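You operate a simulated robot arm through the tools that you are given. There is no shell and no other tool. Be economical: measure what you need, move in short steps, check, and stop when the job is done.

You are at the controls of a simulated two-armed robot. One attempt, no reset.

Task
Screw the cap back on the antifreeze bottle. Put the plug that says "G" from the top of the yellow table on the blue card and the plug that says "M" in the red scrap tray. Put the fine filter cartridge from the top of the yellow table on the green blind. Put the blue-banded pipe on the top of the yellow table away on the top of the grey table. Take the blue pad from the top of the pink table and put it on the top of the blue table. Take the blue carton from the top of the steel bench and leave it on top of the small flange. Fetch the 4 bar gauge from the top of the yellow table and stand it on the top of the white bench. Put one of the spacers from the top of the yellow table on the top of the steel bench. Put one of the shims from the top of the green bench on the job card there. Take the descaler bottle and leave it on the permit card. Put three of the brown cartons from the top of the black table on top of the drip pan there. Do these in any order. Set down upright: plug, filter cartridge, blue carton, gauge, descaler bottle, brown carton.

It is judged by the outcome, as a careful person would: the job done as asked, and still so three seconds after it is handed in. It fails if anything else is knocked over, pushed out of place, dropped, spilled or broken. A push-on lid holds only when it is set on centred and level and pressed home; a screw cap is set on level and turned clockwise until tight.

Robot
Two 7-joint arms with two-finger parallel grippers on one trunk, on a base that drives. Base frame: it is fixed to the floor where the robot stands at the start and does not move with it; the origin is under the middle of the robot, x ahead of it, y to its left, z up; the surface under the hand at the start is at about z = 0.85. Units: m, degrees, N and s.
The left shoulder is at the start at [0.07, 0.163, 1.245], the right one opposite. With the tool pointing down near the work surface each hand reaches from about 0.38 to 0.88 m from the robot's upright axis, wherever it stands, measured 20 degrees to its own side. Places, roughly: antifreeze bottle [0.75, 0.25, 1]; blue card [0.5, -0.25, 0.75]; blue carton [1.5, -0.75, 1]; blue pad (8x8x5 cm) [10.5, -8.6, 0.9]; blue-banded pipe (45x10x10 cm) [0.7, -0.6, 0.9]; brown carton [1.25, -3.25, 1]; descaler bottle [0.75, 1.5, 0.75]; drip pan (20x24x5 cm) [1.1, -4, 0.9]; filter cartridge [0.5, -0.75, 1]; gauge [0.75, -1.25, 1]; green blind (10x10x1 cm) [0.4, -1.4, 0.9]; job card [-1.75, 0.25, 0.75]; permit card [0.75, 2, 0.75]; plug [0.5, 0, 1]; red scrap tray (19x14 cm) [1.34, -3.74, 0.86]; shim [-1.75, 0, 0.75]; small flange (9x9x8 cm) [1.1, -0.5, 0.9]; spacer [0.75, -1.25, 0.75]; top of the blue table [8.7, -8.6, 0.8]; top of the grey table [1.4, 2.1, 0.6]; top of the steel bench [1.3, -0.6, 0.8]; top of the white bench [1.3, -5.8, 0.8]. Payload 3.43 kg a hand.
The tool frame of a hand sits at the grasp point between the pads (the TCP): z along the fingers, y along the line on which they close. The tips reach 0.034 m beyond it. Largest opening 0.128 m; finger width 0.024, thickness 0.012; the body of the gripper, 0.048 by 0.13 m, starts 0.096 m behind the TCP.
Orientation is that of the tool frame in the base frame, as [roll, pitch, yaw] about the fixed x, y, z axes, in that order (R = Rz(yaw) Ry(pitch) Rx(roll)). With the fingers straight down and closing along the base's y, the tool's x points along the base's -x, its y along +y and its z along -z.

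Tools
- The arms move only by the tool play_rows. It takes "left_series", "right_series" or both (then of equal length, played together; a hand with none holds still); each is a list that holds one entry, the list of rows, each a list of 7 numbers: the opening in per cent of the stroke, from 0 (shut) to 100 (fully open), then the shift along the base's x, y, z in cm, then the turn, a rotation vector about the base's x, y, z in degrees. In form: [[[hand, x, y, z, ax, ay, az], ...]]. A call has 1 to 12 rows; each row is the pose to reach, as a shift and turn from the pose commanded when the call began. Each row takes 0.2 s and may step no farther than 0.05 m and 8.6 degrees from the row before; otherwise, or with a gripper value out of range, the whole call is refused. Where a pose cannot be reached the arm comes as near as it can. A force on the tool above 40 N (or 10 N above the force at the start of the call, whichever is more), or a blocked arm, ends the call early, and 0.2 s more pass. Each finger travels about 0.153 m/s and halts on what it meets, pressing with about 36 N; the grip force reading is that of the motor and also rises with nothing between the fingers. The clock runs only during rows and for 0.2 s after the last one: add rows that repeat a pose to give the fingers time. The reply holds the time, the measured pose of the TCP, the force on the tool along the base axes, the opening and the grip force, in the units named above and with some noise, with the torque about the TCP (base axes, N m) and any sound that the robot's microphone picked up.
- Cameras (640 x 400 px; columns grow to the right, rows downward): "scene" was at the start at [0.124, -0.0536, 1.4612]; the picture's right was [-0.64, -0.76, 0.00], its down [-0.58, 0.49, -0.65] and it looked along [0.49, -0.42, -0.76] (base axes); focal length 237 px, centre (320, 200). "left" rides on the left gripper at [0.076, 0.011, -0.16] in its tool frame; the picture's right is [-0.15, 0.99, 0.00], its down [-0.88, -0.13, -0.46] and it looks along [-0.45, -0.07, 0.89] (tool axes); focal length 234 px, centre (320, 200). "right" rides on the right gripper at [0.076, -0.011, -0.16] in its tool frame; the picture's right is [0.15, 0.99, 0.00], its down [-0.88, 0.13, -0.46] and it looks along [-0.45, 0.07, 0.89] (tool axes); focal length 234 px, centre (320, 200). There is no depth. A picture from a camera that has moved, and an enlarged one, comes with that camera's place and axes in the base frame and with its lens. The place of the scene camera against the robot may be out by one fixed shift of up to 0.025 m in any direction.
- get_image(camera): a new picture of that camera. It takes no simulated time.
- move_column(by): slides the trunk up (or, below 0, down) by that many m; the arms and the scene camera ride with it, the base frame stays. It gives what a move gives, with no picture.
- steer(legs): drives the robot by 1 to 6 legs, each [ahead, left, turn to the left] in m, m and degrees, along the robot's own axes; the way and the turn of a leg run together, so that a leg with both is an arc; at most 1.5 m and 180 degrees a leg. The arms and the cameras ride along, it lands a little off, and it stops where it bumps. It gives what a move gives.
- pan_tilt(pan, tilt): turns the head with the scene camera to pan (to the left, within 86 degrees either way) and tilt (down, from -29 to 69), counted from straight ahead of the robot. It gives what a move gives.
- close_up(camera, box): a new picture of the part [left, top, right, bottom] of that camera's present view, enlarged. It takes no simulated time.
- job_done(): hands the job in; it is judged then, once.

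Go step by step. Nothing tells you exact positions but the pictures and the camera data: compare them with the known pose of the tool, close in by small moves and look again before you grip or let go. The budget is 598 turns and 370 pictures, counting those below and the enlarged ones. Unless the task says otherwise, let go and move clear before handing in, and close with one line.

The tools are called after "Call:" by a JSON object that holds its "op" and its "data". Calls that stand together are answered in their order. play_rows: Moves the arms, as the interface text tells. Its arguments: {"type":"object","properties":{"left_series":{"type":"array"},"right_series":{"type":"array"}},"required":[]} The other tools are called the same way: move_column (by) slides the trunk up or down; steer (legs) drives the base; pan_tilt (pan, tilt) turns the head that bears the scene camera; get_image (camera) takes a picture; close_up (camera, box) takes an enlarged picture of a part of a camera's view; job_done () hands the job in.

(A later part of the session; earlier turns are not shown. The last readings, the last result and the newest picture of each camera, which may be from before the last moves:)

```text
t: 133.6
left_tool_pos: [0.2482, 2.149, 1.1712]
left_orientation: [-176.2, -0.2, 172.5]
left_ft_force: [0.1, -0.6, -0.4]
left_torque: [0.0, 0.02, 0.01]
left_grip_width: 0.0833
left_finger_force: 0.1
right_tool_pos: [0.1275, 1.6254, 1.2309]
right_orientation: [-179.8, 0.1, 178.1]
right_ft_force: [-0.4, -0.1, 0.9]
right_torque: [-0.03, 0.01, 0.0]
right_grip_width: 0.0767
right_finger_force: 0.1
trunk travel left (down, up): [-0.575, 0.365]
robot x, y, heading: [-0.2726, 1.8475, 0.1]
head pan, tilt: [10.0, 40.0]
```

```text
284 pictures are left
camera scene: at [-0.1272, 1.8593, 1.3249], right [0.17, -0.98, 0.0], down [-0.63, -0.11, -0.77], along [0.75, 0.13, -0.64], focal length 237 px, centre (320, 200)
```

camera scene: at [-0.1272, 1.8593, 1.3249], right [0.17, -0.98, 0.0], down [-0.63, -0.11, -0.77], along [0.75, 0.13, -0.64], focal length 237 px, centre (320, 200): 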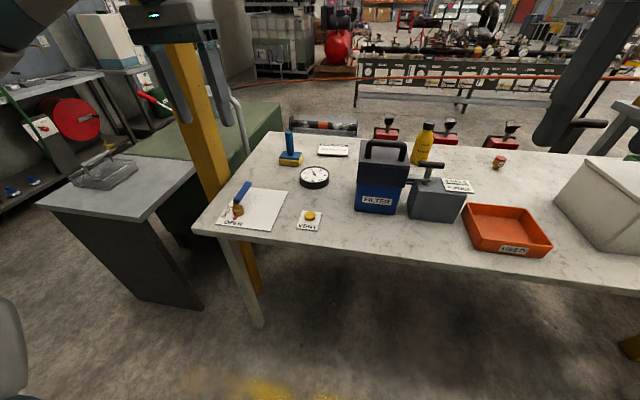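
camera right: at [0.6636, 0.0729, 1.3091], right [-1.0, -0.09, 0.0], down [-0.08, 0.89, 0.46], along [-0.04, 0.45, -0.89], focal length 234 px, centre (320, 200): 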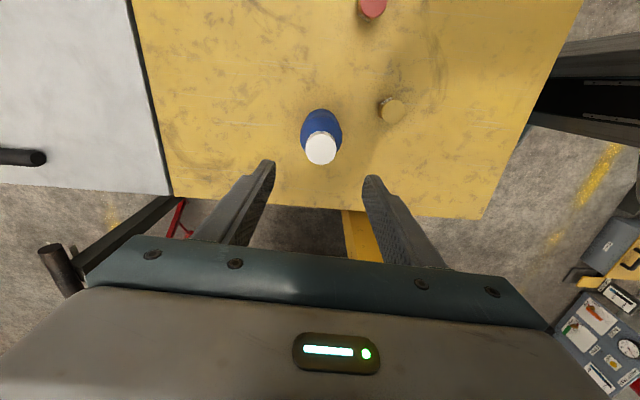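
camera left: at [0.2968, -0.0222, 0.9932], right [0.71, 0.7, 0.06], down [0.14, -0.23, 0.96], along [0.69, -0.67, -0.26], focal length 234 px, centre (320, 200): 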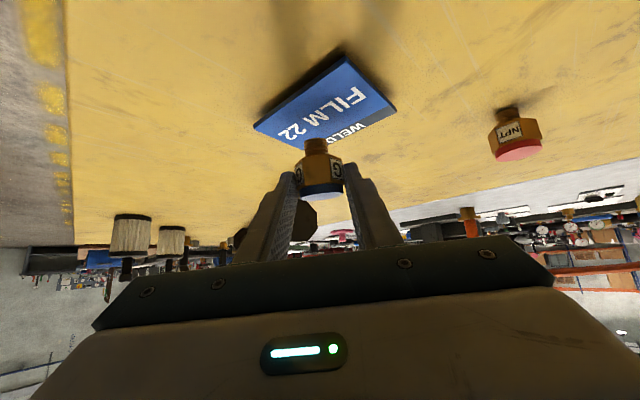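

Call:
{"op": "close_up", "data": {"camera": "scene", "box": [260, 110, 480, 230]}}

```text
2.91 times, centred on (370, 170) of scene
camera zoom: at [-0.1272, 1.8593, 1.3249], right [0.17, -0.98, 0.0], down [-0.63, -0.11, -0.77], along [0.75, 0.13, -0.64], focal length 688 px, centre (174, 287)
```

zoom: 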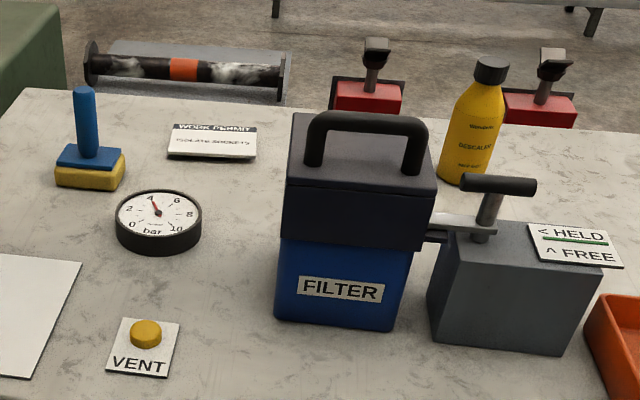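

The permit card lies near [0.72, 1.95] and the bottle near [0.69, 1.60]. I use the left arm, standing at y = 1.35, clear of the far column.

Call:
{"op": "steer", "data": {"legs": [[0, -0.5, 0], [0.3, 0, 0]]}}

Call:
{"op": "play_rows", "data": {"left_series": [[[80, 3, -2, 0, 0, 0, 0], [90, 6, -3, 0, 0, 0, 0], [100, 8, -4, 0, 0, 0, 0], [100, 8, -4, 0, 0, 0, 0]]]}}

Call:
{"op": "get_image", "data": {"camera": "left"}}

```text
t: 138.1
left_tool_pos: [0.5442, 1.6426, 1.1703]
left_orientation: [-176.1, -0.1, 172.1]
left_ft_force: [0.0, 0.5, -0.1]
left_torque: [0.0, 0.04, 0.0]
left_grip_width: 0.0834
left_finger_force: 0.0
right_tool_pos: [0.4166, 1.1227, 1.2305]
right_orientation: [-179.8, 0.2, 177.6]
right_ft_force: [-0.7, 0.0, -0.1]
right_torque: [0.01, 0.01, 0.01]
right_grip_width: 0.0769
right_finger_force: 0.1
trunk travel left (down, up): [-0.575, 0.365]
robot x, y, heading: [0.0181, 1.3501, -0.7]
head pan, tilt: [10.0, 40.0]
```

```text
t: 139.1
left_tool_pos: [0.6232, 1.6039, 1.1706]
left_orientation: [-176.3, -0.1, 172.1]
left_ft_force: [0.1, 0.0, -0.2]
left_torque: [-0.01, -0.03, 0.01]
left_grip_width: 0.1278
left_finger_force: 0.0
right_tool_pos: [0.4185, 1.122, 1.2317]
right_orientation: [-179.7, 0.1, 177.6]
right_ft_force: [-0.7, 0.3, 0.2]
right_torque: [0.01, 0.0, 0.02]
right_grip_width: 0.0767
right_finger_force: 0.0
trunk travel left (down, up): [-0.575, 0.365]
robot x, y, heading: [0.0126, 1.3477, -0.4]
head pan, tilt: [10.0, 40.0]
```

```text
282 pictures are left
camera left: at [0.5513, 1.6361, 1.3308], right [0.28, 0.96, -0.07], down [0.86, -0.22, 0.46], along [0.43, -0.19, -0.88], focal length 234 px, centre (320, 200)
```

left: 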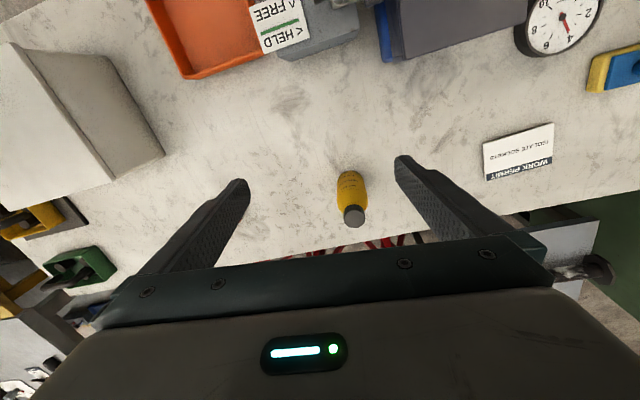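

Call:
{"op": "steer", "data": {"legs": [[0.1, 0, 0]]}}

Call:
{"op": "play_rows", "data": {"left_series": [[[80, 1, 0.5, -3, 0, 0, 0], [70, 1, 0.5, -6, 0, 0, 0], [70, 1, 0.5, -9, 0, 0, 0], [70, 1, 0.5, -9, 0, 0, 0]]]}}

Call:
{"op": "get_image", "data": {"camera": "left"}}

```text
t: 140.3
left_tool_pos: [0.7225, 1.602, 1.1709]
left_orientation: [-176.2, -0.1, 172.0]
left_ft_force: [-0.4, -0.5, -0.8]
left_torque: [0.03, 0.0, -0.01]
left_grip_width: 0.128
left_finger_force: 0.0
right_tool_pos: [0.5167, 1.1217, 1.23]
right_orientation: [-179.8, 0.1, 177.5]
right_ft_force: [0.9, -0.6, -0.4]
right_torque: [-0.01, 0.02, 0.02]
right_grip_width: 0.0766
right_finger_force: 0.1
trunk travel left (down, up): [-0.575, 0.365]
robot x, y, heading: [0.1126, 1.3514, -0.7]
head pan, tilt: [10.0, 40.0]
```

```text
t: 141.3
left_tool_pos: [0.732, 1.6071, 1.0805]
left_orientation: [-176.2, -0.1, 172.1]
left_ft_force: [0.6, -0.1, 0.3]
left_torque: [0.03, 0.01, 0.03]
left_grip_width: 0.0897
left_finger_force: 0.0
right_tool_pos: [0.5154, 1.1213, 1.2317]
right_orientation: [-179.8, 0.0, 177.5]
right_ft_force: [-0.2, 0.8, 0.4]
right_torque: [-0.01, 0.02, 0.05]
right_grip_width: 0.0766
right_finger_force: 0.1
trunk travel left (down, up): [-0.575, 0.365]
robot x, y, heading: [0.1135, 1.3521, -0.5]
head pan, tilt: [10.0, 40.0]
```

```text
281 pictures are left
camera left: at [0.6602, 1.6399, 1.2395], right [0.28, 0.96, -0.07], down [0.86, -0.22, 0.46], along [0.43, -0.19, -0.88], focal length 234 px, centre (320, 200)
```

left: 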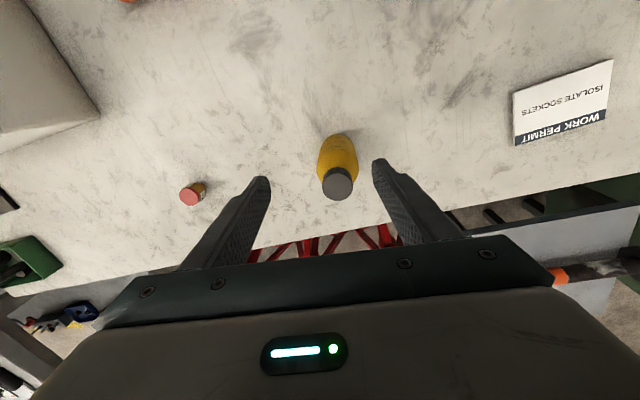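

The bottle axis is near [0.755, 1.615]. I level the hand, centre over it, open fully and start down around the body.

Call:
{"op": "play_rows", "data": {"left_series": [[[100, 1, 0.4, 0, 1.9, -0.3, 0], [100, 2.2, 0.8, 0, 3.76, -0.53, 0], [100, 2.2, 0.8, -3, 3.76, -0.53, 0], [100, 2.2, 0.8, -4, 3.76, -0.53, 0], [100, 2.2, 0.8, -4, 3.76, -0.53, 0]]]}}

Call:
{"op": "get_image", "data": {"camera": "left"}}

```text
t: 142.5
left_tool_pos: [0.7535, 1.6147, 1.0409]
left_orientation: [-179.9, 0.0, 172.0]
left_ft_force: [0.5, -0.3, 0.7]
left_torque: [0.04, 0.01, 0.0]
left_grip_width: 0.1279
left_finger_force: 0.0
right_tool_pos: [0.516, 1.1211, 1.2316]
right_orientation: [-179.9, 0.0, 177.5]
right_ft_force: [0.1, 0.2, -0.6]
right_torque: [-0.01, 0.0, 0.04]
right_grip_width: 0.0768
right_finger_force: 0.0
trunk travel left (down, up): [-0.575, 0.365]
robot x, y, heading: [0.1161, 1.3525, -0.8]
head pan, tilt: [10.0, 40.0]
```

```text
280 pictures are left
camera left: at [0.6803, 1.6365, 1.2005], right [0.28, 0.96, 0.0], down [0.85, -0.25, 0.45], along [0.44, -0.13, -0.89], focal length 234 px, centre (320, 200)
```

left: 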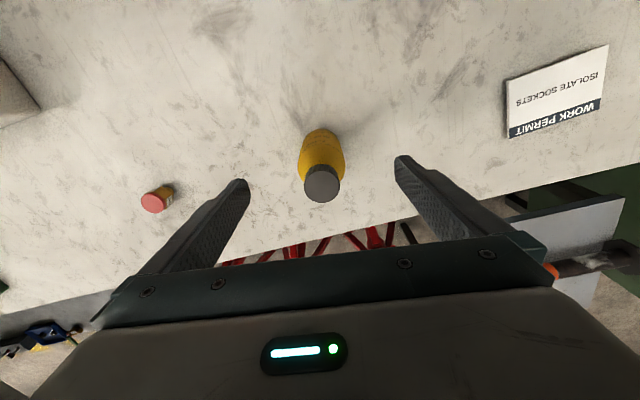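

Centred. I descend, grip the body and lift.

Call:
{"op": "play_rows", "data": {"left_series": [[[100, 0.2, 0, -4, 0, 0, 0], [100, 0.2, 0, -8, 0, 0, 0], [100, 0.2, 0, -10.3, 0, 0, 0], [100, 0.2, 0, -10.3, 0, 0, 0], [30, 0.2, 0, -10.3, 0, 0, 0], [0, 0.2, 0, -10.3, 0, 0, 0], [0, 0.2, 0, -10.3, 0, 0, 0], [0, 0.2, 0, -7, 0, 0, 0], [0, 0.2, 0, -3, 0, 0, 0], [0, 0.2, 0, 1, 0, 0, 0]]]}}

Call:
{"op": "get_image", "data": {"camera": "left"}}

```text
t: 144.7
left_tool_pos: [0.7554, 1.6146, 1.0512]
left_orientation: [180.0, 0.0, 172.0]
left_ft_force: [0.2, -0.1, -2.8]
left_torque: [0.05, 0.06, 0.01]
left_grip_width: 0.056
left_finger_force: 35.9
right_tool_pos: [0.513, 1.1215, 1.231]
right_orientation: [-179.6, 0.1, 177.5]
right_ft_force: [-0.5, -0.2, -0.2]
right_torque: [-0.01, -0.04, 0.0]
right_grip_width: 0.0769
right_finger_force: 0.0
trunk travel left (down, up): [-0.575, 0.365]
robot x, y, heading: [0.1149, 1.3464, -0.8]
head pan, tilt: [10.0, 40.0]
```

```text
279 pictures are left
camera left: at [0.6809, 1.637, 1.2112], right [0.28, 0.96, 0.0], down [0.85, -0.25, 0.45], along [0.44, -0.13, -0.89], focal length 234 px, centre (320, 200)
```

left: 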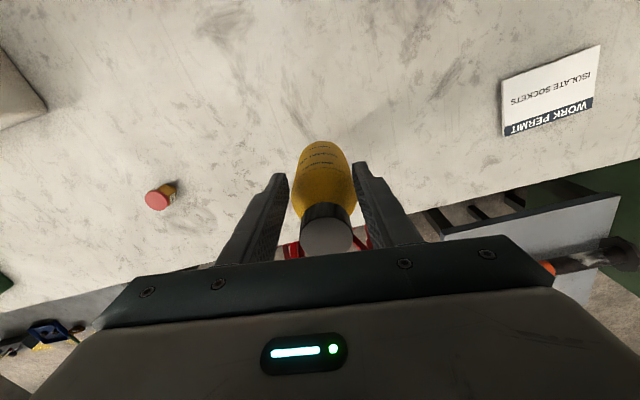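

The bottle is held. I slide the base left so the hand comes over the permit card.

Call:
{"op": "steer", "data": {"legs": [[0.02, 0.32, 0]]}}

Call:
{"op": "get_image", "data": {"camera": "left"}}

```text
t: 146.8
left_tool_pos: [0.7802, 1.9337, 1.051]
left_orientation: [-180.0, 0.0, 172.0]
left_ft_force: [1.0, 0.8, -2.9]
left_torque: [0.01, 0.07, 0.0]
left_grip_width: 0.056
left_finger_force: 35.6
right_tool_pos: [0.5401, 1.4393, 1.2319]
right_orientation: [-179.8, 0.1, 177.4]
right_ft_force: [0.0, 0.4, 0.5]
right_torque: [-0.03, 0.01, 0.02]
right_grip_width: 0.0769
right_finger_force: 0.1
trunk travel left (down, up): [-0.575, 0.365]
robot x, y, heading: [0.1366, 1.6664, -0.6]
head pan, tilt: [10.0, 40.0]
```

```text
278 pictures are left
camera left: at [0.7067, 1.9549, 1.2112], right [0.28, 0.96, 0.0], down [0.85, -0.25, 0.45], along [0.43, -0.13, -0.89], focal length 234 px, centre (320, 200)
```

left: 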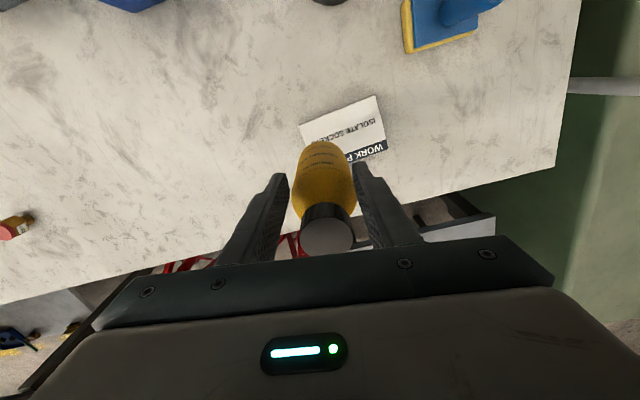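

Call:
{"op": "play_rows", "data": {"left_series": [[[0, 0.3, 1.4, -2, 0, 0, 0], [0, 0.5, 2.8, -5, 0, 0, 0], [0, 0.5, 2.8, -7, 0, 0, 0], [0, 0.5, 2.8, -7, 0, 0, 0]]]}}

Call:
{"op": "get_image", "data": {"camera": "left"}}

Call:
{"op": "close_up", "data": {"camera": "scene", "box": [180, 60, 380, 185]}}

```text
t: 147.8
left_tool_pos: [0.7856, 1.9592, 0.9808]
left_orientation: [180.0, -0.1, 171.9]
left_ft_force: [0.3, 0.0, -0.1]
left_torque: [0.03, 0.0, 0.01]
left_grip_width: 0.0
left_finger_force: 32.7
right_tool_pos: [0.541, 1.4389, 1.2308]
right_orientation: [-179.8, 0.2, 177.5]
right_ft_force: [-0.7, 0.1, -0.6]
right_torque: [-0.03, 0.03, 0.0]
right_grip_width: 0.0767
right_finger_force: 0.2
trunk travel left (down, up): [-0.575, 0.365]
robot x, y, heading: [0.1417, 1.6665, -0.7]
head pan, tilt: [10.0, 40.0]
```

```text
277 pictures are left
camera left: at [0.712, 1.9822, 1.1415], right [0.28, 0.96, 0.0], down [0.85, -0.25, 0.45], along [0.44, -0.13, -0.89], focal length 234 px, centre (320, 200)
```

left: 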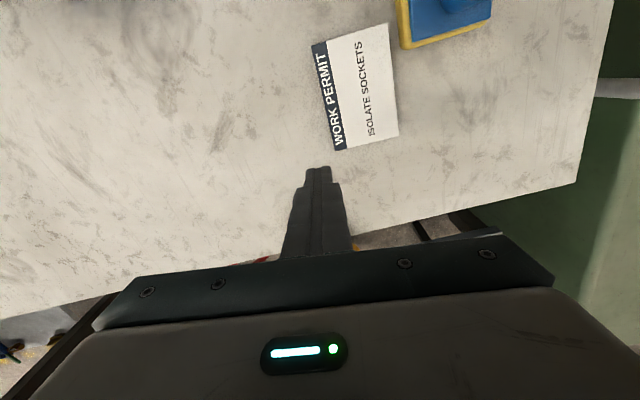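

```text
3.20 times, centred on (280, 122) of scene
camera zoom: at [0.2877, 1.6752, 1.325], right [0.16, -0.99, 0.0], down [-0.63, -0.1, -0.77], along [0.76, 0.12, -0.64], focal length 757 px, centre (448, 448)
```

zoom: 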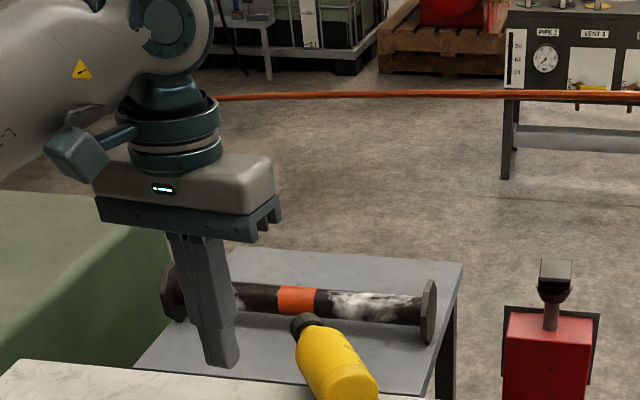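

The bottle has slipped out of the grip and fallen. I look at where it is now.

Call:
{"op": "get_image", "data": {"camera": "scene"}}

Call:
{"op": "get_image", "data": {"camera": "right"}}

```text
275 pictures are left
camera scene: at [0.2877, 1.6752, 1.325], right [0.16, -0.99, 0.0], down [-0.63, -0.1, -0.77], along [0.76, 0.12, -0.64], focal length 237 px, centre (320, 200)
```

scene: 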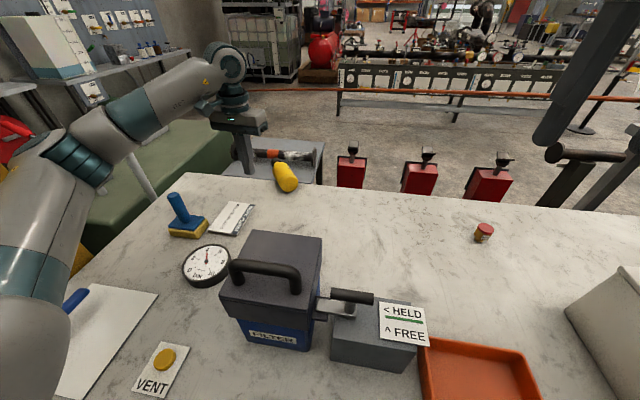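

```text
274 pictures are left
camera right: at [0.4635, 1.4325, 1.39], right [-0.1, 0.99, 0.0], down [0.88, 0.09, 0.46], along [0.45, 0.04, -0.89], focal length 234 px, centre (320, 200)
```

right: 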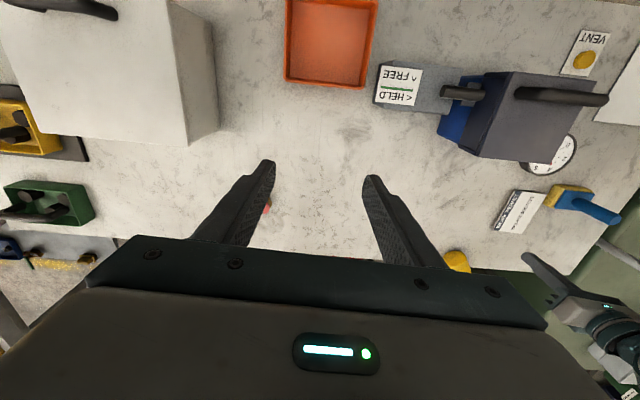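

The bottle is at the far table edge. I raise the left hand a little and see whether the bottle has come to rest.

Call:
{"op": "play_rows", "data": {"left_series": [[[20, 0, 0, 2, 0, 0, 0]]]}}

Call:
{"op": "close_up", "data": {"camera": "scene", "box": [180, 110, 380, 235]}}

```text
t: 148.2
left_tool_pos: [0.7836, 1.9598, 1.0026]
left_orientation: [179.9, -0.1, 171.9]
left_ft_force: [0.5, 0.1, -0.3]
left_torque: [0.01, -0.01, 0.0]
left_grip_width: 0.0256
left_finger_force: 0.0
right_tool_pos: [0.5402, 1.4384, 1.2306]
right_orientation: [-179.8, 0.1, 177.5]
right_ft_force: [0.6, 0.4, -0.8]
right_torque: [-0.02, -0.02, 0.02]
right_grip_width: 0.0771
right_finger_force: 0.0
trunk travel left (down, up): [-0.575, 0.365]
robot x, y, heading: [0.1389, 1.6655, -0.6]
head pan, tilt: [10.0, 40.0]
```

```text
3.20 times, centred on (280, 172) of scene
camera zoom: at [0.2874, 1.6745, 1.325], right [0.16, -0.99, 0.0], down [-0.63, -0.1, -0.77], along [0.76, 0.12, -0.64], focal length 757 px, centre (448, 288)
```

zoom: 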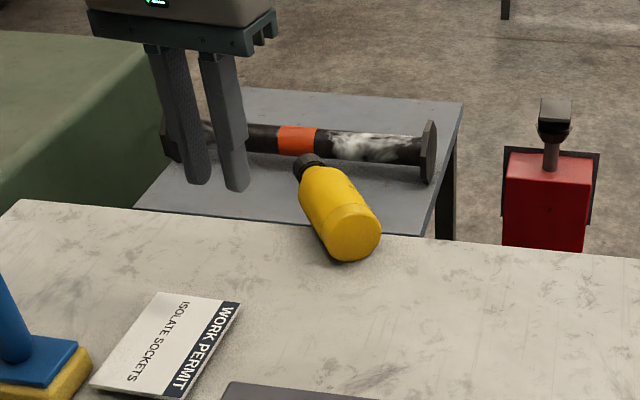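

The bottle seems to have come to rest lying at the far edge, and the permit card got turned. I open the left hand and move it slowly above the bottle for a proper look.

Call:
{"op": "play_rows", "data": {"left_series": [[[40, 0, 0, 3, 0, 0, 0], [60, 0, 0, 6, 0, 0, 0], [80, 0, -1, 9, 0, 0, 0], [100, 0, -3, 12, 0, 0, 0], [100, 1, -5, 13, 0, 0, 0], [100, 1, -6, 13, 0, 0, 0], [100, 1, -6, 13, 0, 0, 0]]]}}

Call:
{"op": "get_image", "data": {"camera": "left"}}

```text
t: 149.8
left_tool_pos: [0.7947, 1.9016, 1.1329]
left_orientation: [-180.0, -0.1, 172.0]
left_ft_force: [0.5, -0.2, -0.7]
left_torque: [-0.02, -0.01, -0.03]
left_grip_width: 0.128
left_finger_force: 0.1
right_tool_pos: [0.5398, 1.4389, 1.2319]
right_orientation: [-179.8, 0.1, 177.4]
right_ft_force: [-0.3, 0.1, -0.4]
right_torque: [0.02, -0.02, 0.01]
right_grip_width: 0.0772
right_finger_force: 0.0
trunk travel left (down, up): [-0.575, 0.365]
robot x, y, heading: [0.1401, 1.6657, -1.1]
head pan, tilt: [10.0, 40.0]
```

```text
272 pictures are left
camera left: at [0.7211, 1.9234, 1.2917], right [0.28, 0.96, 0.0], down [0.85, -0.25, 0.45], along [0.44, -0.13, -0.89], focal length 234 px, centre (320, 200)
```

left: 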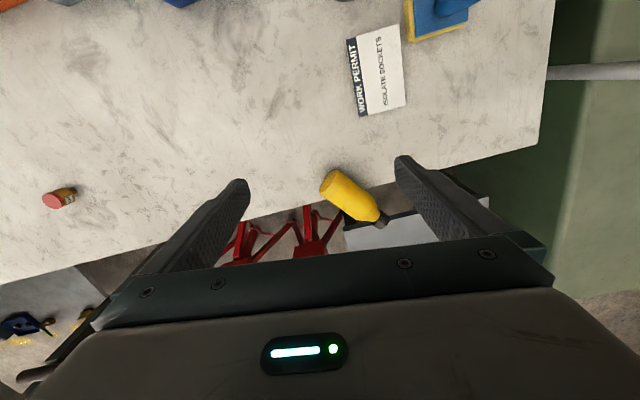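

Call:
{"op": "close_up", "data": {"camera": "scene", "box": [180, 110, 380, 235]}}

Call:
{"op": "close_up", "data": {"camera": "left", "box": [270, 150, 430, 250]}}

```text
3.20 times, centred on (280, 172) of scene
camera zoom: at [0.2878, 1.6753, 1.325], right [0.16, -0.99, 0.0], down [-0.63, -0.1, -0.77], along [0.76, 0.12, -0.64], focal length 757 px, centre (448, 288)
```

zoom: 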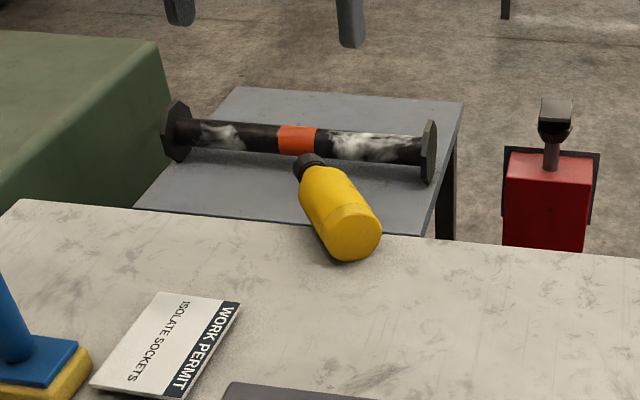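

```text
4.00 times, centred on (350, 200) of left
camera zoom: at [0.7211, 1.9234, 1.2917], right [0.28, 0.96, 0.0], down [0.85, -0.25, 0.45], along [0.44, -0.13, -0.89], focal length 937 px, centre (200, 200)
```

zoom: 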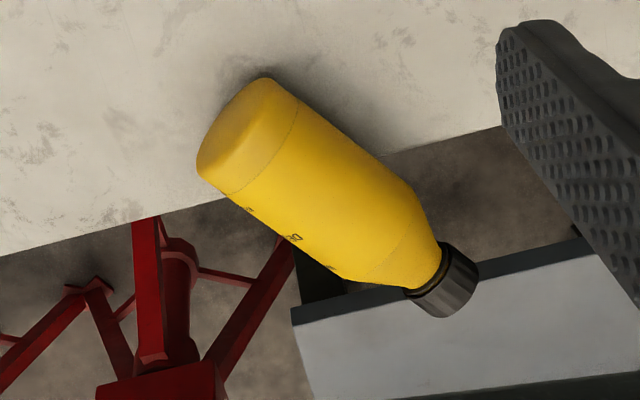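

The bottle is at rest, balanced on the edge with its axis at about 40 degrees. I first rescue it, aligning the hand across the body and going above it.

Call:
{"op": "play_rows", "data": {"left_series": [[[100, 2.5, 0.5, 0, 0, 0, 8], [100, 5, 1, 0, 0, 0, 16], [100, 8, 1.5, -2, 0, 0, 24], [100, 11, 2.3, -4, 0, 0, 32], [100, 13, 2.8, -7, 0, 0, 40], [100, 15, 3.2, -10, 0, 0, 47], [100, 15, 3.2, -10, 0, 0, 47]]]}}

Call:
{"op": "get_image", "data": {"camera": "left"}}

```text
t: 151.4
left_tool_pos: [0.9454, 1.9349, 1.0316]
left_orientation: [-179.8, 0.0, -140.9]
left_ft_force: [-0.5, 1.2, 0.2]
left_torque: [0.03, -0.05, 0.05]
left_grip_width: 0.1279
left_finger_force: 0.0
right_tool_pos: [0.5388, 1.4383, 1.2321]
right_orientation: [-179.8, 0.1, 177.4]
right_ft_force: [-0.7, -0.3, 0.0]
right_torque: [0.0, 0.0, 0.0]
right_grip_width: 0.0769
right_finger_force: 0.1
trunk travel left (down, up): [-0.575, 0.365]
robot x, y, heading: [0.1375, 1.6662, -0.5]
head pan, tilt: [10.0, 40.0]
```

```text
269 pictures are left
camera left: at [0.8793, 1.8959, 1.1917], right [-0.51, 0.86, 0.0], down [0.77, 0.45, 0.45], along [0.39, 0.23, -0.89], focal length 234 px, centre (320, 200)
```

left: 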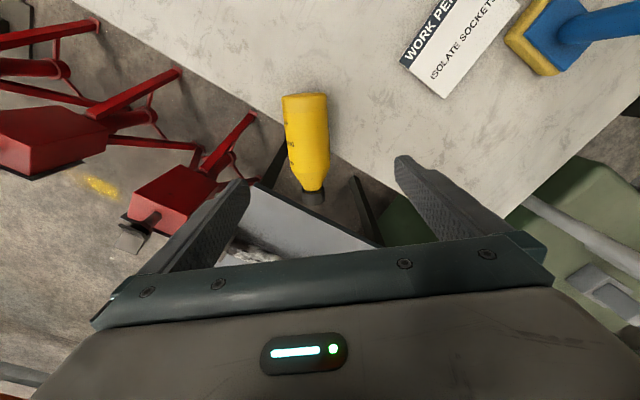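

Call:
{"op": "play_rows", "data": {"left_series": [[[100, 0.7, -1.25, 0, 0, 0, -4], [100, 0.7, -1.25, -4, 0, 0, -4], [100, 0.7, -1.25, -8, 0, 0, -4], [100, 0.7, -1.25, -11, 0, 0, -4], [100, 0.7, -1.25, -13, 0, 0, -4], [100, 0.7, -1.25, -13.7, 0, 0, -4], [100, 0.7, -1.25, -13.7, 0, 0, -4]]]}}

Call:
{"op": "get_image", "data": {"camera": "left"}}

```text
t: 153.0
left_tool_pos: [0.9508, 1.9202, 0.8939]
left_orientation: [-180.0, 0.0, -145.2]
left_ft_force: [0.7, -0.4, 0.6]
left_torque: [0.01, -0.03, -0.03]
left_grip_width: 0.1281
left_finger_force: 0.0
right_tool_pos: [0.5394, 1.439, 1.2312]
right_orientation: [-179.9, 0.1, 177.5]
right_ft_force: [0.3, -0.9, 0.3]
right_torque: [-0.02, -0.01, -0.01]
right_grip_width: 0.0769
right_finger_force: 0.0
trunk travel left (down, up): [-0.575, 0.365]
robot x, y, heading: [0.1405, 1.6651, -0.6]
head pan, tilt: [10.0, 40.0]
```

```text
268 pictures are left
camera left: at [0.8832, 1.8869, 1.0542], right [-0.45, 0.89, 0.0], down [0.8, 0.4, 0.45], along [0.41, 0.2, -0.89], focal length 234 px, centre (320, 200)
```

left: 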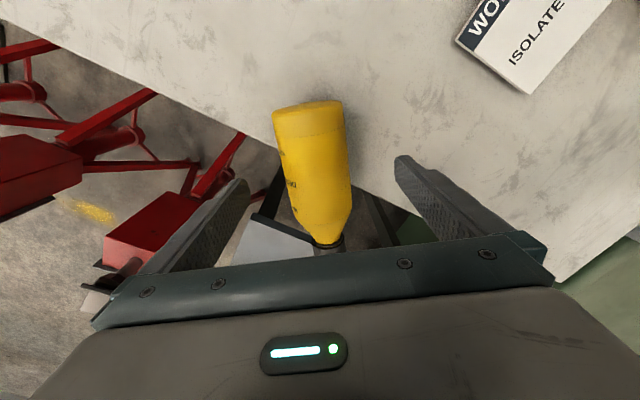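

The bottle is aligned between the fingers. I close and lift gently.

Call:
{"op": "play_rows", "data": {"left_series": [[[60, 0, 0, 0, 0, 0, 0], [30, 0, 0, 0, 0, 0, 0], [0, 0, 0, 0, 0, 0, 0], [0, 0, 0, 0, 0, 0, 0], [0, 0, 0, 1, 0, 0, 0], [0, 0, 0, 3, 0, 0, 0], [0, 0, 0, 6, 0, 0, 0], [0, 0, 0, 9, 0, 0, 0], [0, 0, 0, 12, 0, 0, 0], [0, 0, 0, 12, 0, 0, 0]]]}}

Call:
{"op": "get_image", "data": {"camera": "left"}}

```text
t: 155.2
left_tool_pos: [0.954, 1.9225, 1.0146]
left_orientation: [-180.0, -0.2, -145.2]
left_ft_force: [0.6, 0.2, -0.4]
left_torque: [0.01, -0.01, -0.02]
left_grip_width: 0.0
left_finger_force: 32.8
right_tool_pos: [0.5408, 1.4396, 1.2308]
right_orientation: [-179.8, 0.1, 177.4]
right_ft_force: [-0.7, -0.6, 0.3]
right_torque: [-0.01, -0.01, 0.0]
right_grip_width: 0.0768
right_finger_force: 0.2
trunk travel left (down, up): [-0.575, 0.365]
robot x, y, heading: [0.137, 1.6647, -0.4]
head pan, tilt: [10.0, 40.0]
```

```text
267 pictures are left
camera left: at [0.8854, 1.8872, 1.1744], right [-0.45, 0.9, 0.0], down [0.8, 0.4, 0.45], along [0.41, 0.2, -0.89], focal length 234 px, centre (320, 200)
```

left: 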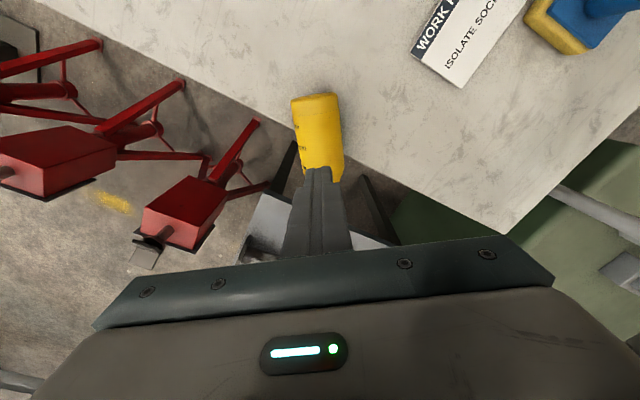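

The fingers closed above the bottle. This white table is lower than I assumed, about z = 0.80. The bottle did not move, so I open and go down to the right height.

Call:
{"op": "play_rows", "data": {"left_series": [[[50, 0, 0, 0, 0, 0, 0], [100, 0, 0, 0, 0, 0, 0], [100, 0.4, -0.3, 0, 0, 0, 0], [100, 0.4, -0.3, -4, 0, 0, 0], [100, 0.4, -0.3, -8, 0, 0, 0], [100, 0.4, -0.3, -12, 0, 0, 0], [100, 0.4, -0.3, -15.5, 0, 0, 0], [100, 0.4, -0.3, -17, 0, 0, 0], [100, 0.4, -0.3, -17, 0, 0, 0]]]}}

Call:
{"op": "get_image", "data": {"camera": "left"}}

```text
t: 157.2
left_tool_pos: [0.9551, 1.9162, 0.8433]
left_orientation: [179.9, -0.1, -145.1]
left_ft_force: [-0.7, 0.7, -0.1]
left_torque: [-0.01, -0.02, 0.0]
left_grip_width: 0.1279
left_finger_force: 0.1
right_tool_pos: [0.5405, 1.438, 1.2305]
right_orientation: [-179.8, 0.2, 177.4]
right_ft_force: [1.0, 0.1, -0.5]
right_torque: [-0.01, 0.0, -0.01]
right_grip_width: 0.0767
right_finger_force: 0.0
trunk travel left (down, up): [-0.575, 0.365]
robot x, y, heading: [0.1367, 1.6651, -0.9]
head pan, tilt: [10.0, 40.0]
```

```text
266 pictures are left
camera left: at [0.887, 1.8829, 1.0032], right [-0.45, 0.89, 0.0], down [0.8, 0.4, 0.45], along [0.41, 0.2, -0.89], focal length 234 px, centre (320, 200)
```

left: 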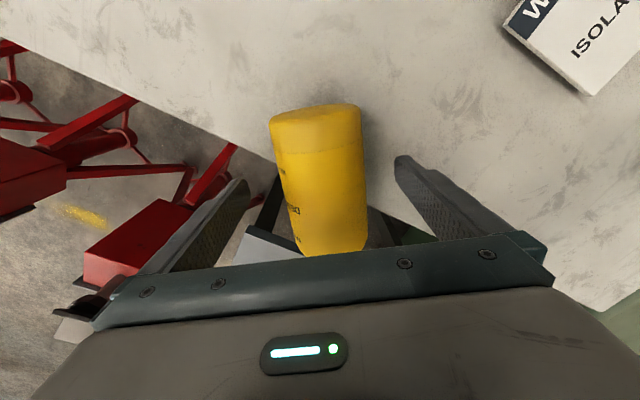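

Now it sits properly deep between the fingers. I close and lift.

Call:
{"op": "play_rows", "data": {"left_series": [[[60, 0, 0, 0, 0, 0, 0], [30, 0, 0, 0, 0, 0, 0], [0, 0, 0, 0, 0, 0, 0], [0, 0, 0, 0, 0, 0, 0], [0, 0, 0, 0, 0, 0, 0], [0, 0, 0, 1, 0, 0, 0], [0, 0, 0, 3, 0, 0, 0], [0, 0, 0, 6, 0, 0, 0], [0, -1, 0, 9, 0, 0, 0], [0, -2, 0, 12, 0, 0, 0]]]}}

Call:
{"op": "get_image", "data": {"camera": "left"}}

```text
t: 159.4
left_tool_pos: [0.9354, 1.9163, 0.9646]
left_orientation: [-180.0, 0.0, -145.0]
left_ft_force: [-1.1, 0.3, -2.9]
left_torque: [-0.02, 0.02, 0.0]
left_grip_width: 0.0613
left_finger_force: 36.2
right_tool_pos: [0.5398, 1.4403, 1.2321]
right_orientation: [-179.7, 0.1, 177.4]
right_ft_force: [-0.3, -0.2, 0.8]
right_torque: [-0.03, -0.02, 0.02]
right_grip_width: 0.0767
right_finger_force: 0.1
trunk travel left (down, up): [-0.575, 0.365]
robot x, y, heading: [0.1369, 1.667, -0.4]
head pan, tilt: [10.0, 40.0]
```

```text
265 pictures are left
camera left: at [0.8671, 1.8825, 1.1249], right [-0.45, 0.89, 0.0], down [0.8, 0.4, 0.45], along [0.41, 0.2, -0.89], focal length 234 px, centre (320, 200)
```

left: 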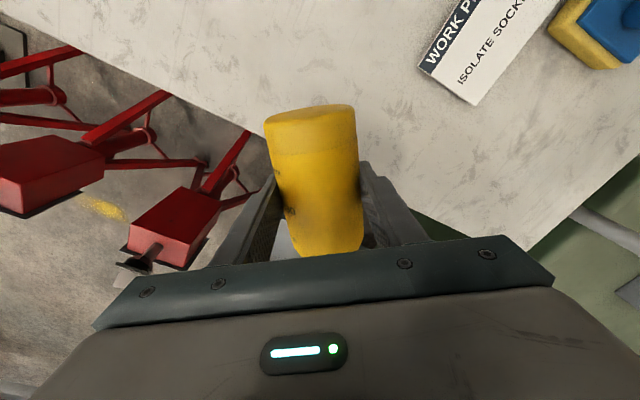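

The bottle is safely gripped across its body. I take it back to the open area of the table, lay it down, and regrip it with a tilted hand so I can stand it up.

Call:
{"op": "steer", "data": {"legs": [[0, -0.3, 0]]}}

Call:
{"op": "play_rows", "data": {"left_series": [[[0, -4, 0, 0, 0, 0, 0], [0, -8, 0, 0, 0, 0, 0], [0, -12, 0, 0, 0, 0, 0], [0, -16, 0, 0, 0, 0, 0], [0, -19, 0, 0, 0, 0, 0], [0, -19, 0, 0, 0, 0, 0]]]}}

Call:
{"op": "get_image", "data": {"camera": "left"}}

```text
t: 161.4
left_tool_pos: [0.9331, 1.6204, 0.9647]
left_orientation: [-180.0, -0.1, -145.0]
left_ft_force: [0.5, -0.2, -3.3]
left_torque: [0.02, 0.02, -0.01]
left_grip_width: 0.0614
left_finger_force: 35.8
right_tool_pos: [0.5378, 1.1432, 1.2305]
right_orientation: [-179.8, 0.1, 177.5]
right_ft_force: [-0.5, -0.6, 0.4]
right_torque: [0.0, -0.01, -0.01]
right_grip_width: 0.0771
right_finger_force: 0.1
trunk travel left (down, up): [-0.575, 0.365]
robot x, y, heading: [0.1328, 1.3686, -0.6]
head pan, tilt: [10.0, 40.0]
```

```text
t: 162.8
left_tool_pos: [0.7382, 1.6222, 0.9639]
left_orientation: [-179.9, -0.3, -144.9]
left_ft_force: [0.1, 0.5, -3.9]
left_torque: [0.01, 0.03, 0.01]
left_grip_width: 0.0614
left_finger_force: 36.0
right_tool_pos: [0.5384, 1.1423, 1.2319]
right_orientation: [-179.8, 0.1, 177.5]
right_ft_force: [0.0, -0.6, -0.3]
right_torque: [-0.01, 0.01, 0.0]
right_grip_width: 0.0767
right_finger_force: 0.2
trunk travel left (down, up): [-0.575, 0.365]
robot x, y, heading: [0.1354, 1.365, -0.5]
head pan, tilt: [10.0, 40.0]
```

```text
264 pictures are left
camera left: at [0.6712, 1.5883, 1.1234], right [-0.45, 0.89, 0.0], down [0.8, 0.4, 0.45], along [0.41, 0.2, -0.89], focal length 234 px, centre (320, 200)
```

left: 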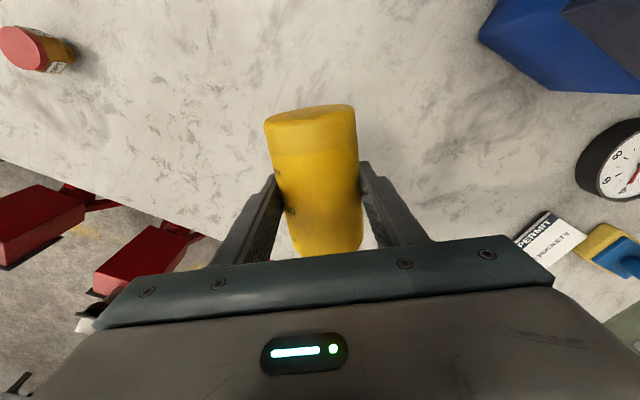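

Call:
{"op": "play_rows", "data": {"left_series": [[[0, 0, 0, -3, 0, 0, -5], [0, 0, 0, -6, 0, 0, -10], [0, 0, 0, -9, 0, 0, -15], [0, 0, 0, -11, 0, 0, -15], [0, 0, 0, -11.8, 0, 0, -15], [0, 0, 0, -12.1, 0, 0, -15], [40, 0, 0, -12.1, 0, 0, -15], [70, 0, 0, -12.1, 0, 0, -15], [70, 0, 0, -12.1, 0, 0, -15]]]}}

Call:
{"op": "get_image", "data": {"camera": "left"}}

```text
t: 165.0
left_tool_pos: [0.7719, 1.6153, 0.9155]
left_orientation: [-178.8, 5.7, -160.1]
left_ft_force: [5.9, -2.9, 13.5]
left_torque: [0.49, 0.88, 0.05]
left_grip_width: 0.0895
left_finger_force: 0.1
right_tool_pos: [0.5342, 1.1265, 1.2402]
right_orientation: [179.2, 0.6, 176.5]
right_ft_force: [2.7, -1.1, 0.7]
right_torque: [0.08, 0.18, 0.02]
right_grip_width: 0.0768
right_finger_force: 0.0
trunk travel left (down, up): [-0.575, 0.365]
robot x, y, heading: [0.1471, 1.377, -1.2]
head pan, tilt: [10.0, 40.0]
stopped in row 9 (left hand): the arm was blocked; the commanded pose is now the measured one
```

```text
263 pictures are left
camera left: at [0.6814, 1.5977, 1.0664], right [-0.2, 0.98, -0.01], down [0.82, 0.17, 0.55], along [0.54, 0.1, -0.84], focal length 234 px, centre (320, 200)
```

left: 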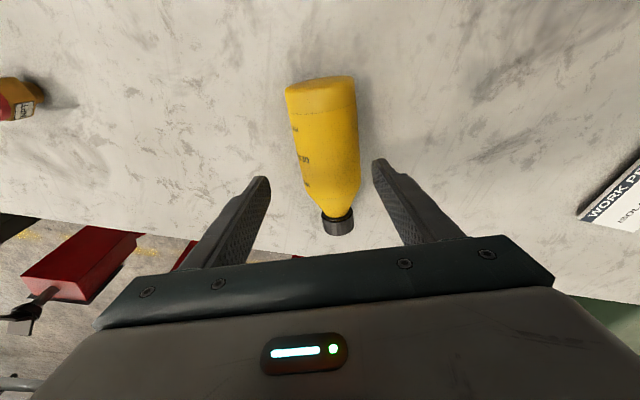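

The arm was blocked during the lowering, probably by the forearm on the FILTER bin. I raise it and look.

Call:
{"op": "play_rows", "data": {"left_series": [[[70, 0, 0, 4, 0, 0, 0], [70, 0, 0, 8, 0, 0, 0], [70, 0, 0, 12, 0, 0, 0], [70, 0, 0, 15, 0, 0, 0], [70, 0, 0, 15, 0, 0, 0]]]}}

Call:
{"op": "get_image", "data": {"camera": "scene"}}

```text
t: 166.2
left_tool_pos: [0.7639, 1.6271, 1.0256]
left_orientation: [-178.8, 3.1, -160.0]
left_ft_force: [1.4, -0.1, -0.9]
left_torque: [0.02, 0.02, -0.02]
left_grip_width: 0.0894
left_finger_force: 0.1
right_tool_pos: [0.5383, 1.1468, 1.2319]
right_orientation: [-179.7, 0.2, 177.1]
right_ft_force: [-0.5, 0.3, -0.1]
right_torque: [0.0, -0.02, 0.0]
right_grip_width: 0.0766
right_finger_force: 0.1
trunk travel left (down, up): [-0.575, 0.365]
robot x, y, heading: [0.145, 1.3712, -1.0]
head pan, tilt: [10.0, 40.0]
```

```text
262 pictures are left
camera scene: at [0.2892, 1.3843, 1.3245], right [0.16, -0.99, 0.0], down [-0.63, -0.1, -0.77], along [0.76, 0.12, -0.64], focal length 237 px, centre (320, 200)
```

scene: 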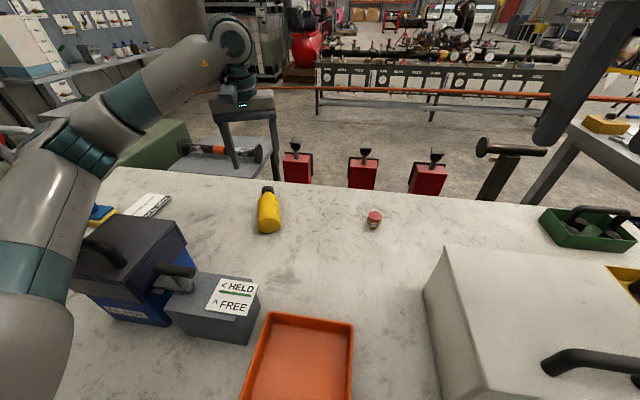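

The elbow hangs low over the bin. I raise the trunk for clearance, then align the hand above the lying bottle.

Call:
{"op": "move_column", "data": {"by": 0.12}}

Call:
{"op": "play_rows", "data": {"left_series": [[[80, 0, 0, -4, 0, 0, 0], [80, 0, 0, -8, 0, 0, 0], [80, 0, 0, -8, 0, 0, 0]]]}}

Call:
{"op": "get_image", "data": {"camera": "left"}}

Call:
{"op": "get_image", "data": {"camera": "scene"}}

```text
t: 167.7
left_tool_pos: [0.7656, 1.6261, 1.1463]
left_orientation: [-178.7, 3.0, -159.8]
left_ft_force: [0.3, 0.2, 0.2]
left_torque: [-0.02, -0.01, 0.02]
left_grip_width: 0.0897
left_finger_force: 0.1
right_tool_pos: [0.5402, 1.1459, 1.3505]
right_orientation: [-179.9, 0.1, 177.1]
right_ft_force: [0.7, -0.6, -0.6]
right_torque: [0.01, -0.02, 0.01]
right_grip_width: 0.0768
right_finger_force: 0.0
trunk travel left (down, up): [-0.695, 0.245]
robot x, y, heading: [0.1414, 1.3715, -1.3]
head pan, tilt: [10.0, 40.0]
```

```text
t: 168.5
left_tool_pos: [0.7641, 1.6264, 1.0655]
left_orientation: [-178.8, 3.2, -159.8]
left_ft_force: [0.1, 0.3, -0.5]
left_torque: [-0.01, -0.02, -0.01]
left_grip_width: 0.1023
left_finger_force: 0.1
right_tool_pos: [0.5395, 1.1457, 1.3506]
right_orientation: [-179.8, 0.0, 177.1]
right_ft_force: [1.4, -0.5, -0.5]
right_torque: [0.03, -0.02, -0.02]
right_grip_width: 0.0769
right_finger_force: 0.1
trunk travel left (down, up): [-0.695, 0.245]
robot x, y, heading: [0.1417, 1.3742, -0.9]
head pan, tilt: [10.0, 40.0]
```

```text
261 pictures are left
camera left: at [0.6789, 1.61, 1.2194], right [-0.2, 0.98, -0.01], down [0.84, 0.18, 0.51], along [0.5, 0.09, -0.86], focal length 234 px, centre (320, 200)
```

left: 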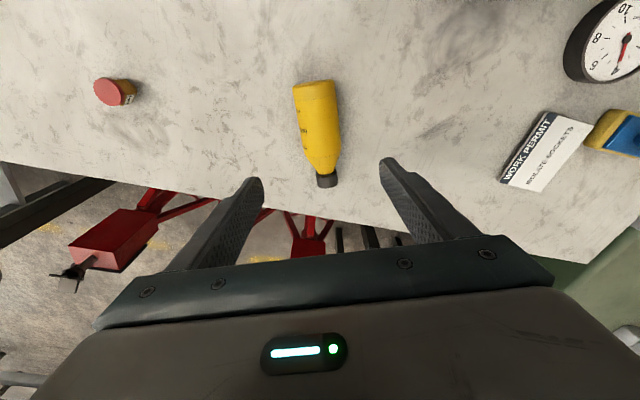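

```text
260 pictures are left
camera scene: at [0.2892, 1.3832, 1.445], right [0.16, -0.99, 0.0], down [-0.63, -0.1, -0.77], along [0.76, 0.12, -0.64], focal length 237 px, centre (320, 200)
```

scene: 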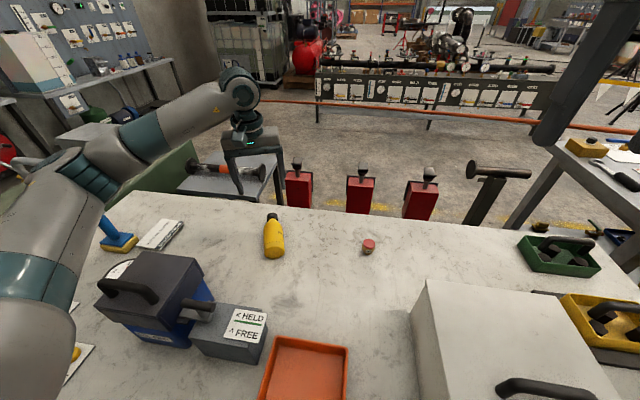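

The bottle lies with its axis at about 19 degrees. I tilt the hand back 35 degrees above its upper body.

Call:
{"op": "play_rows", "data": {"left_series": [[[80, 0.7, 0.1, -1, -2.5, 7.2, 0], [80, 1.4, 0.3, -3, -5, 14.4, 0], [80, 2.2, 0.4, -5, -7.4, 21.5, -0.5], [80, 2.9, 0.6, -7, -9.9, 28.7, -1], [80, 3.6, 0.8, -9, -12.4, 35.9, -1], [80, 3.6, 0.8, -11, -12.4, 35.9, -1], [80, 3.6, 0.8, -11, -12.4, 35.9, -1]]]}}

Call:
{"op": "get_image", "data": {"camera": "left"}}

```text
t: 170.1
left_tool_pos: [0.7993, 1.6358, 0.9561]
left_orientation: [-179.1, -34.8, -160.9]
left_ft_force: [1.2, -0.3, 0.5]
left_torque: [0.02, 0.02, -0.01]
left_grip_width: 0.1024
left_finger_force: 0.1
right_tool_pos: [0.5402, 1.1472, 1.3503]
right_orientation: [-179.9, 0.1, 177.1]
right_ft_force: [-0.9, 0.5, -0.4]
right_torque: [0.01, -0.01, -0.01]
right_grip_width: 0.0768
right_finger_force: 0.1
trunk travel left (down, up): [-0.695, 0.245]
robot x, y, heading: [0.1395, 1.374, -1.1]
head pan, tilt: [10.0, 40.0]
```

```text
259 pictures are left
camera left: at [0.8218, 1.6569, 1.1303], right [-0.22, 0.97, -0.09], down [0.97, 0.21, -0.13], along [-0.1, -0.12, -0.99], focal length 234 px, centre (320, 200)
```

left: 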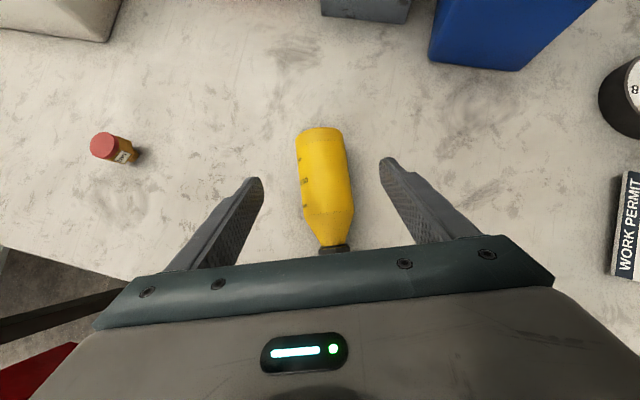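

Call:
{"op": "play_rows", "data": {"left_series": [[[80, 0.1, 0, -3, 0, 0, 0], [80, 0.1, 0, -6, 0, 0, 0], [80, 0.1, 0, -8.5, 0, 0, 0], [80, 0.1, 0, -10.3, 0, 0, 0], [80, 0.1, 0, -11.2, 0, 0, 0], [80, 0.1, 0, -11.2, 0, 0, 0]]]}}

Call:
{"op": "get_image", "data": {"camera": "left"}}

```text
t: 171.5
left_tool_pos: [0.8015, 1.6348, 0.8427]
left_orientation: [-179.1, -34.8, -160.9]
left_ft_force: [-1.1, -0.7, 0.4]
left_torque: [0.03, -0.01, -0.02]
left_grip_width: 0.1023
left_finger_force: 0.0
right_tool_pos: [0.5407, 1.1461, 1.3515]
right_orientation: [-179.7, 0.1, 177.2]
right_ft_force: [-0.3, -0.6, -0.5]
right_torque: [-0.01, -0.01, -0.01]
right_grip_width: 0.0769
right_finger_force: 0.1
trunk travel left (down, up): [-0.695, 0.245]
robot x, y, heading: [0.1402, 1.3698, -1.0]
head pan, tilt: [10.0, 40.0]
```

```text
258 pictures are left
camera left: at [0.8245, 1.6573, 1.0185], right [-0.22, 0.97, -0.1], down [0.97, 0.21, -0.13], along [-0.1, -0.12, -0.99], focal length 234 px, centre (320, 200)
```

left: 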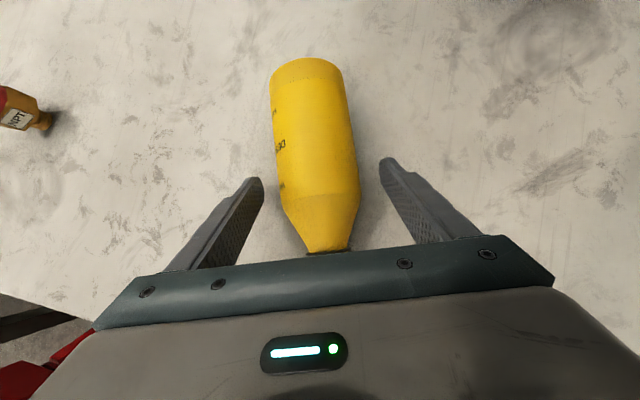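

The grip would land on the shoulder, so I slide 2 cm toward the base before closing.

Call:
{"op": "play_rows", "data": {"left_series": [[[80, -1, -0.35, 0, 0, 0, 0], [80, -2.1, -0.7, 0, 0, 0, 0], [50, -2.1, -0.7, 0, 0, 0, 0], [0, -2.1, -0.7, 0, 0, 0, 0], [0, -2.1, -0.7, 0, 0, 0, 0], [0, -2.1, -0.7, 0, 0, 0, 0], [0, -2.1, -0.7, 2, 0, 0, 0], [0, -2.1, -0.7, 5, 0, 0, 0], [0, -2.1, -0.7, 8, 0, 0, 0], [0, -2.1, -0.7, 11, 0, 0, 0], [0, -2.1, -0.7, 14, 0, 0, 0]]]}}

Call:
{"op": "get_image", "data": {"camera": "left"}}

```text
t: 173.9
left_tool_pos: [0.7772, 1.6283, 0.9831]
left_orientation: [-179.3, -34.8, -160.8]
left_ft_force: [0.8, 1.2, -4.3]
left_torque: [0.03, -0.04, -0.01]
left_grip_width: 0.0614
left_finger_force: 35.9
right_tool_pos: [0.54, 1.1461, 1.3512]
right_orientation: [-179.8, 0.1, 177.1]
right_ft_force: [-0.7, -0.4, -0.2]
right_torque: [0.01, 0.0, -0.04]
right_grip_width: 0.0767
right_finger_force: 0.1
trunk travel left (down, up): [-0.695, 0.245]
robot x, y, heading: [0.1413, 1.3731, -1.1]
head pan, tilt: [10.0, 40.0]
```

```text
257 pictures are left
camera left: at [0.8003, 1.6509, 1.1577], right [-0.22, 0.97, -0.09], down [0.97, 0.21, -0.13], along [-0.1, -0.12, -0.99], focal length 234 px, centre (320, 200)
```

left: 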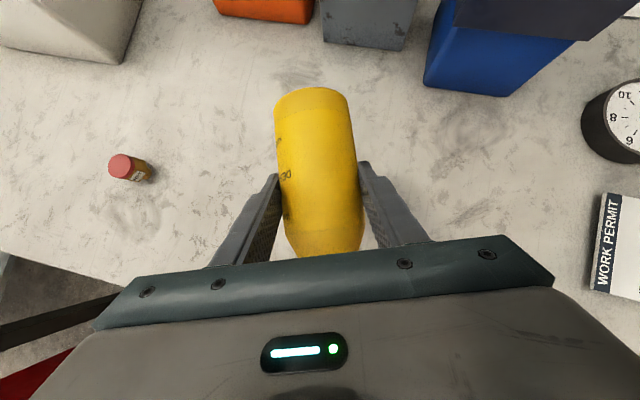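

Held firmly. I rotate it upright in the air.

Call:
{"op": "play_rows", "data": {"left_series": [[[0, 0, 0, 1, 2.6, -7.56, 0], [0, 0, 0, 2, 5.2, -15.1, 0], [0, 0, 0, 3, 7.8, -22.7, 0], [0, 0, 0, 4, 10.4, -30.2, 0], [0, 0, 0, 4, 13, -37.8, 0], [0, 0, 0, 4, 15.6, -45.4, 0], [0, 0, 0, 4, 18.2, -52.9, 0], [0, 0, 0, 4, 20.8, -60.5, 0], [0, 0, 0, 4, 23.4, -68, 0], [0, 0, 0, 4, 26, -75.6, 0], [0, 0, 0, 4, 28.7, -83.2, 0], [0, 0, 0, 4, 28.7, -83.2, 0]]]}}

Call:
{"op": "get_image", "data": {"camera": "left"}}

Call:
{"op": "get_image", "data": {"camera": "scene"}}

```text
t: 176.5
left_tool_pos: [0.7813, 1.6273, 1.0216]
left_orientation: [-179.0, 53.2, -160.8]
left_ft_force: [0.7, 1.1, -3.4]
left_torque: [-0.02, 0.04, 0.01]
left_grip_width: 0.0614
left_finger_force: 36.0
right_tool_pos: [0.5395, 1.1474, 1.3509]
right_orientation: [-179.8, 0.1, 177.1]
right_ft_force: [-0.4, 0.1, 0.4]
right_torque: [-0.01, 0.01, -0.01]
right_grip_width: 0.0768
right_finger_force: 0.0
trunk travel left (down, up): [-0.695, 0.245]
robot x, y, heading: [0.1444, 1.3747, -1.3]
head pan, tilt: [10.0, 40.0]
```

```text
256 pictures are left
camera left: at [0.612, 1.5843, 1.0586], right [-0.23, 0.97, 0.11], down [0.19, -0.06, 0.98], along [0.95, 0.25, -0.17], focal length 234 px, centre (320, 200)
```

left: 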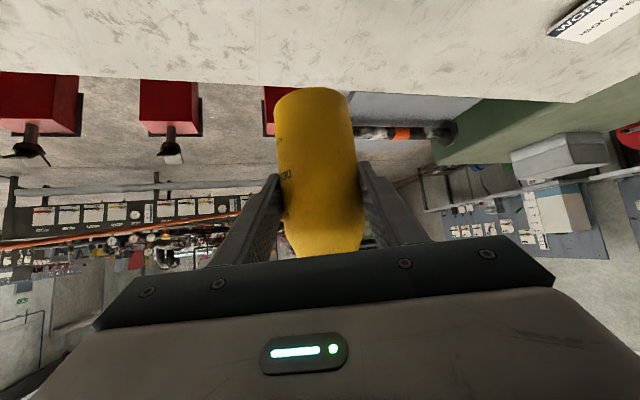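

```text
255 pictures are left
camera scene: at [0.29, 1.3838, 1.4449], right [0.16, -0.99, 0.0], down [-0.64, -0.1, -0.77], along [0.76, 0.12, -0.64], focal length 237 px, centre (320, 200)
```

scene: 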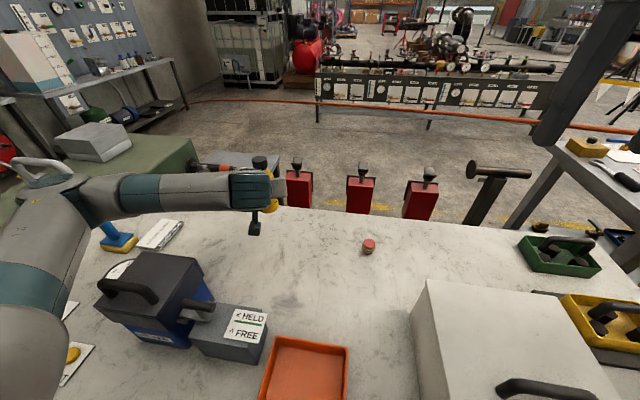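

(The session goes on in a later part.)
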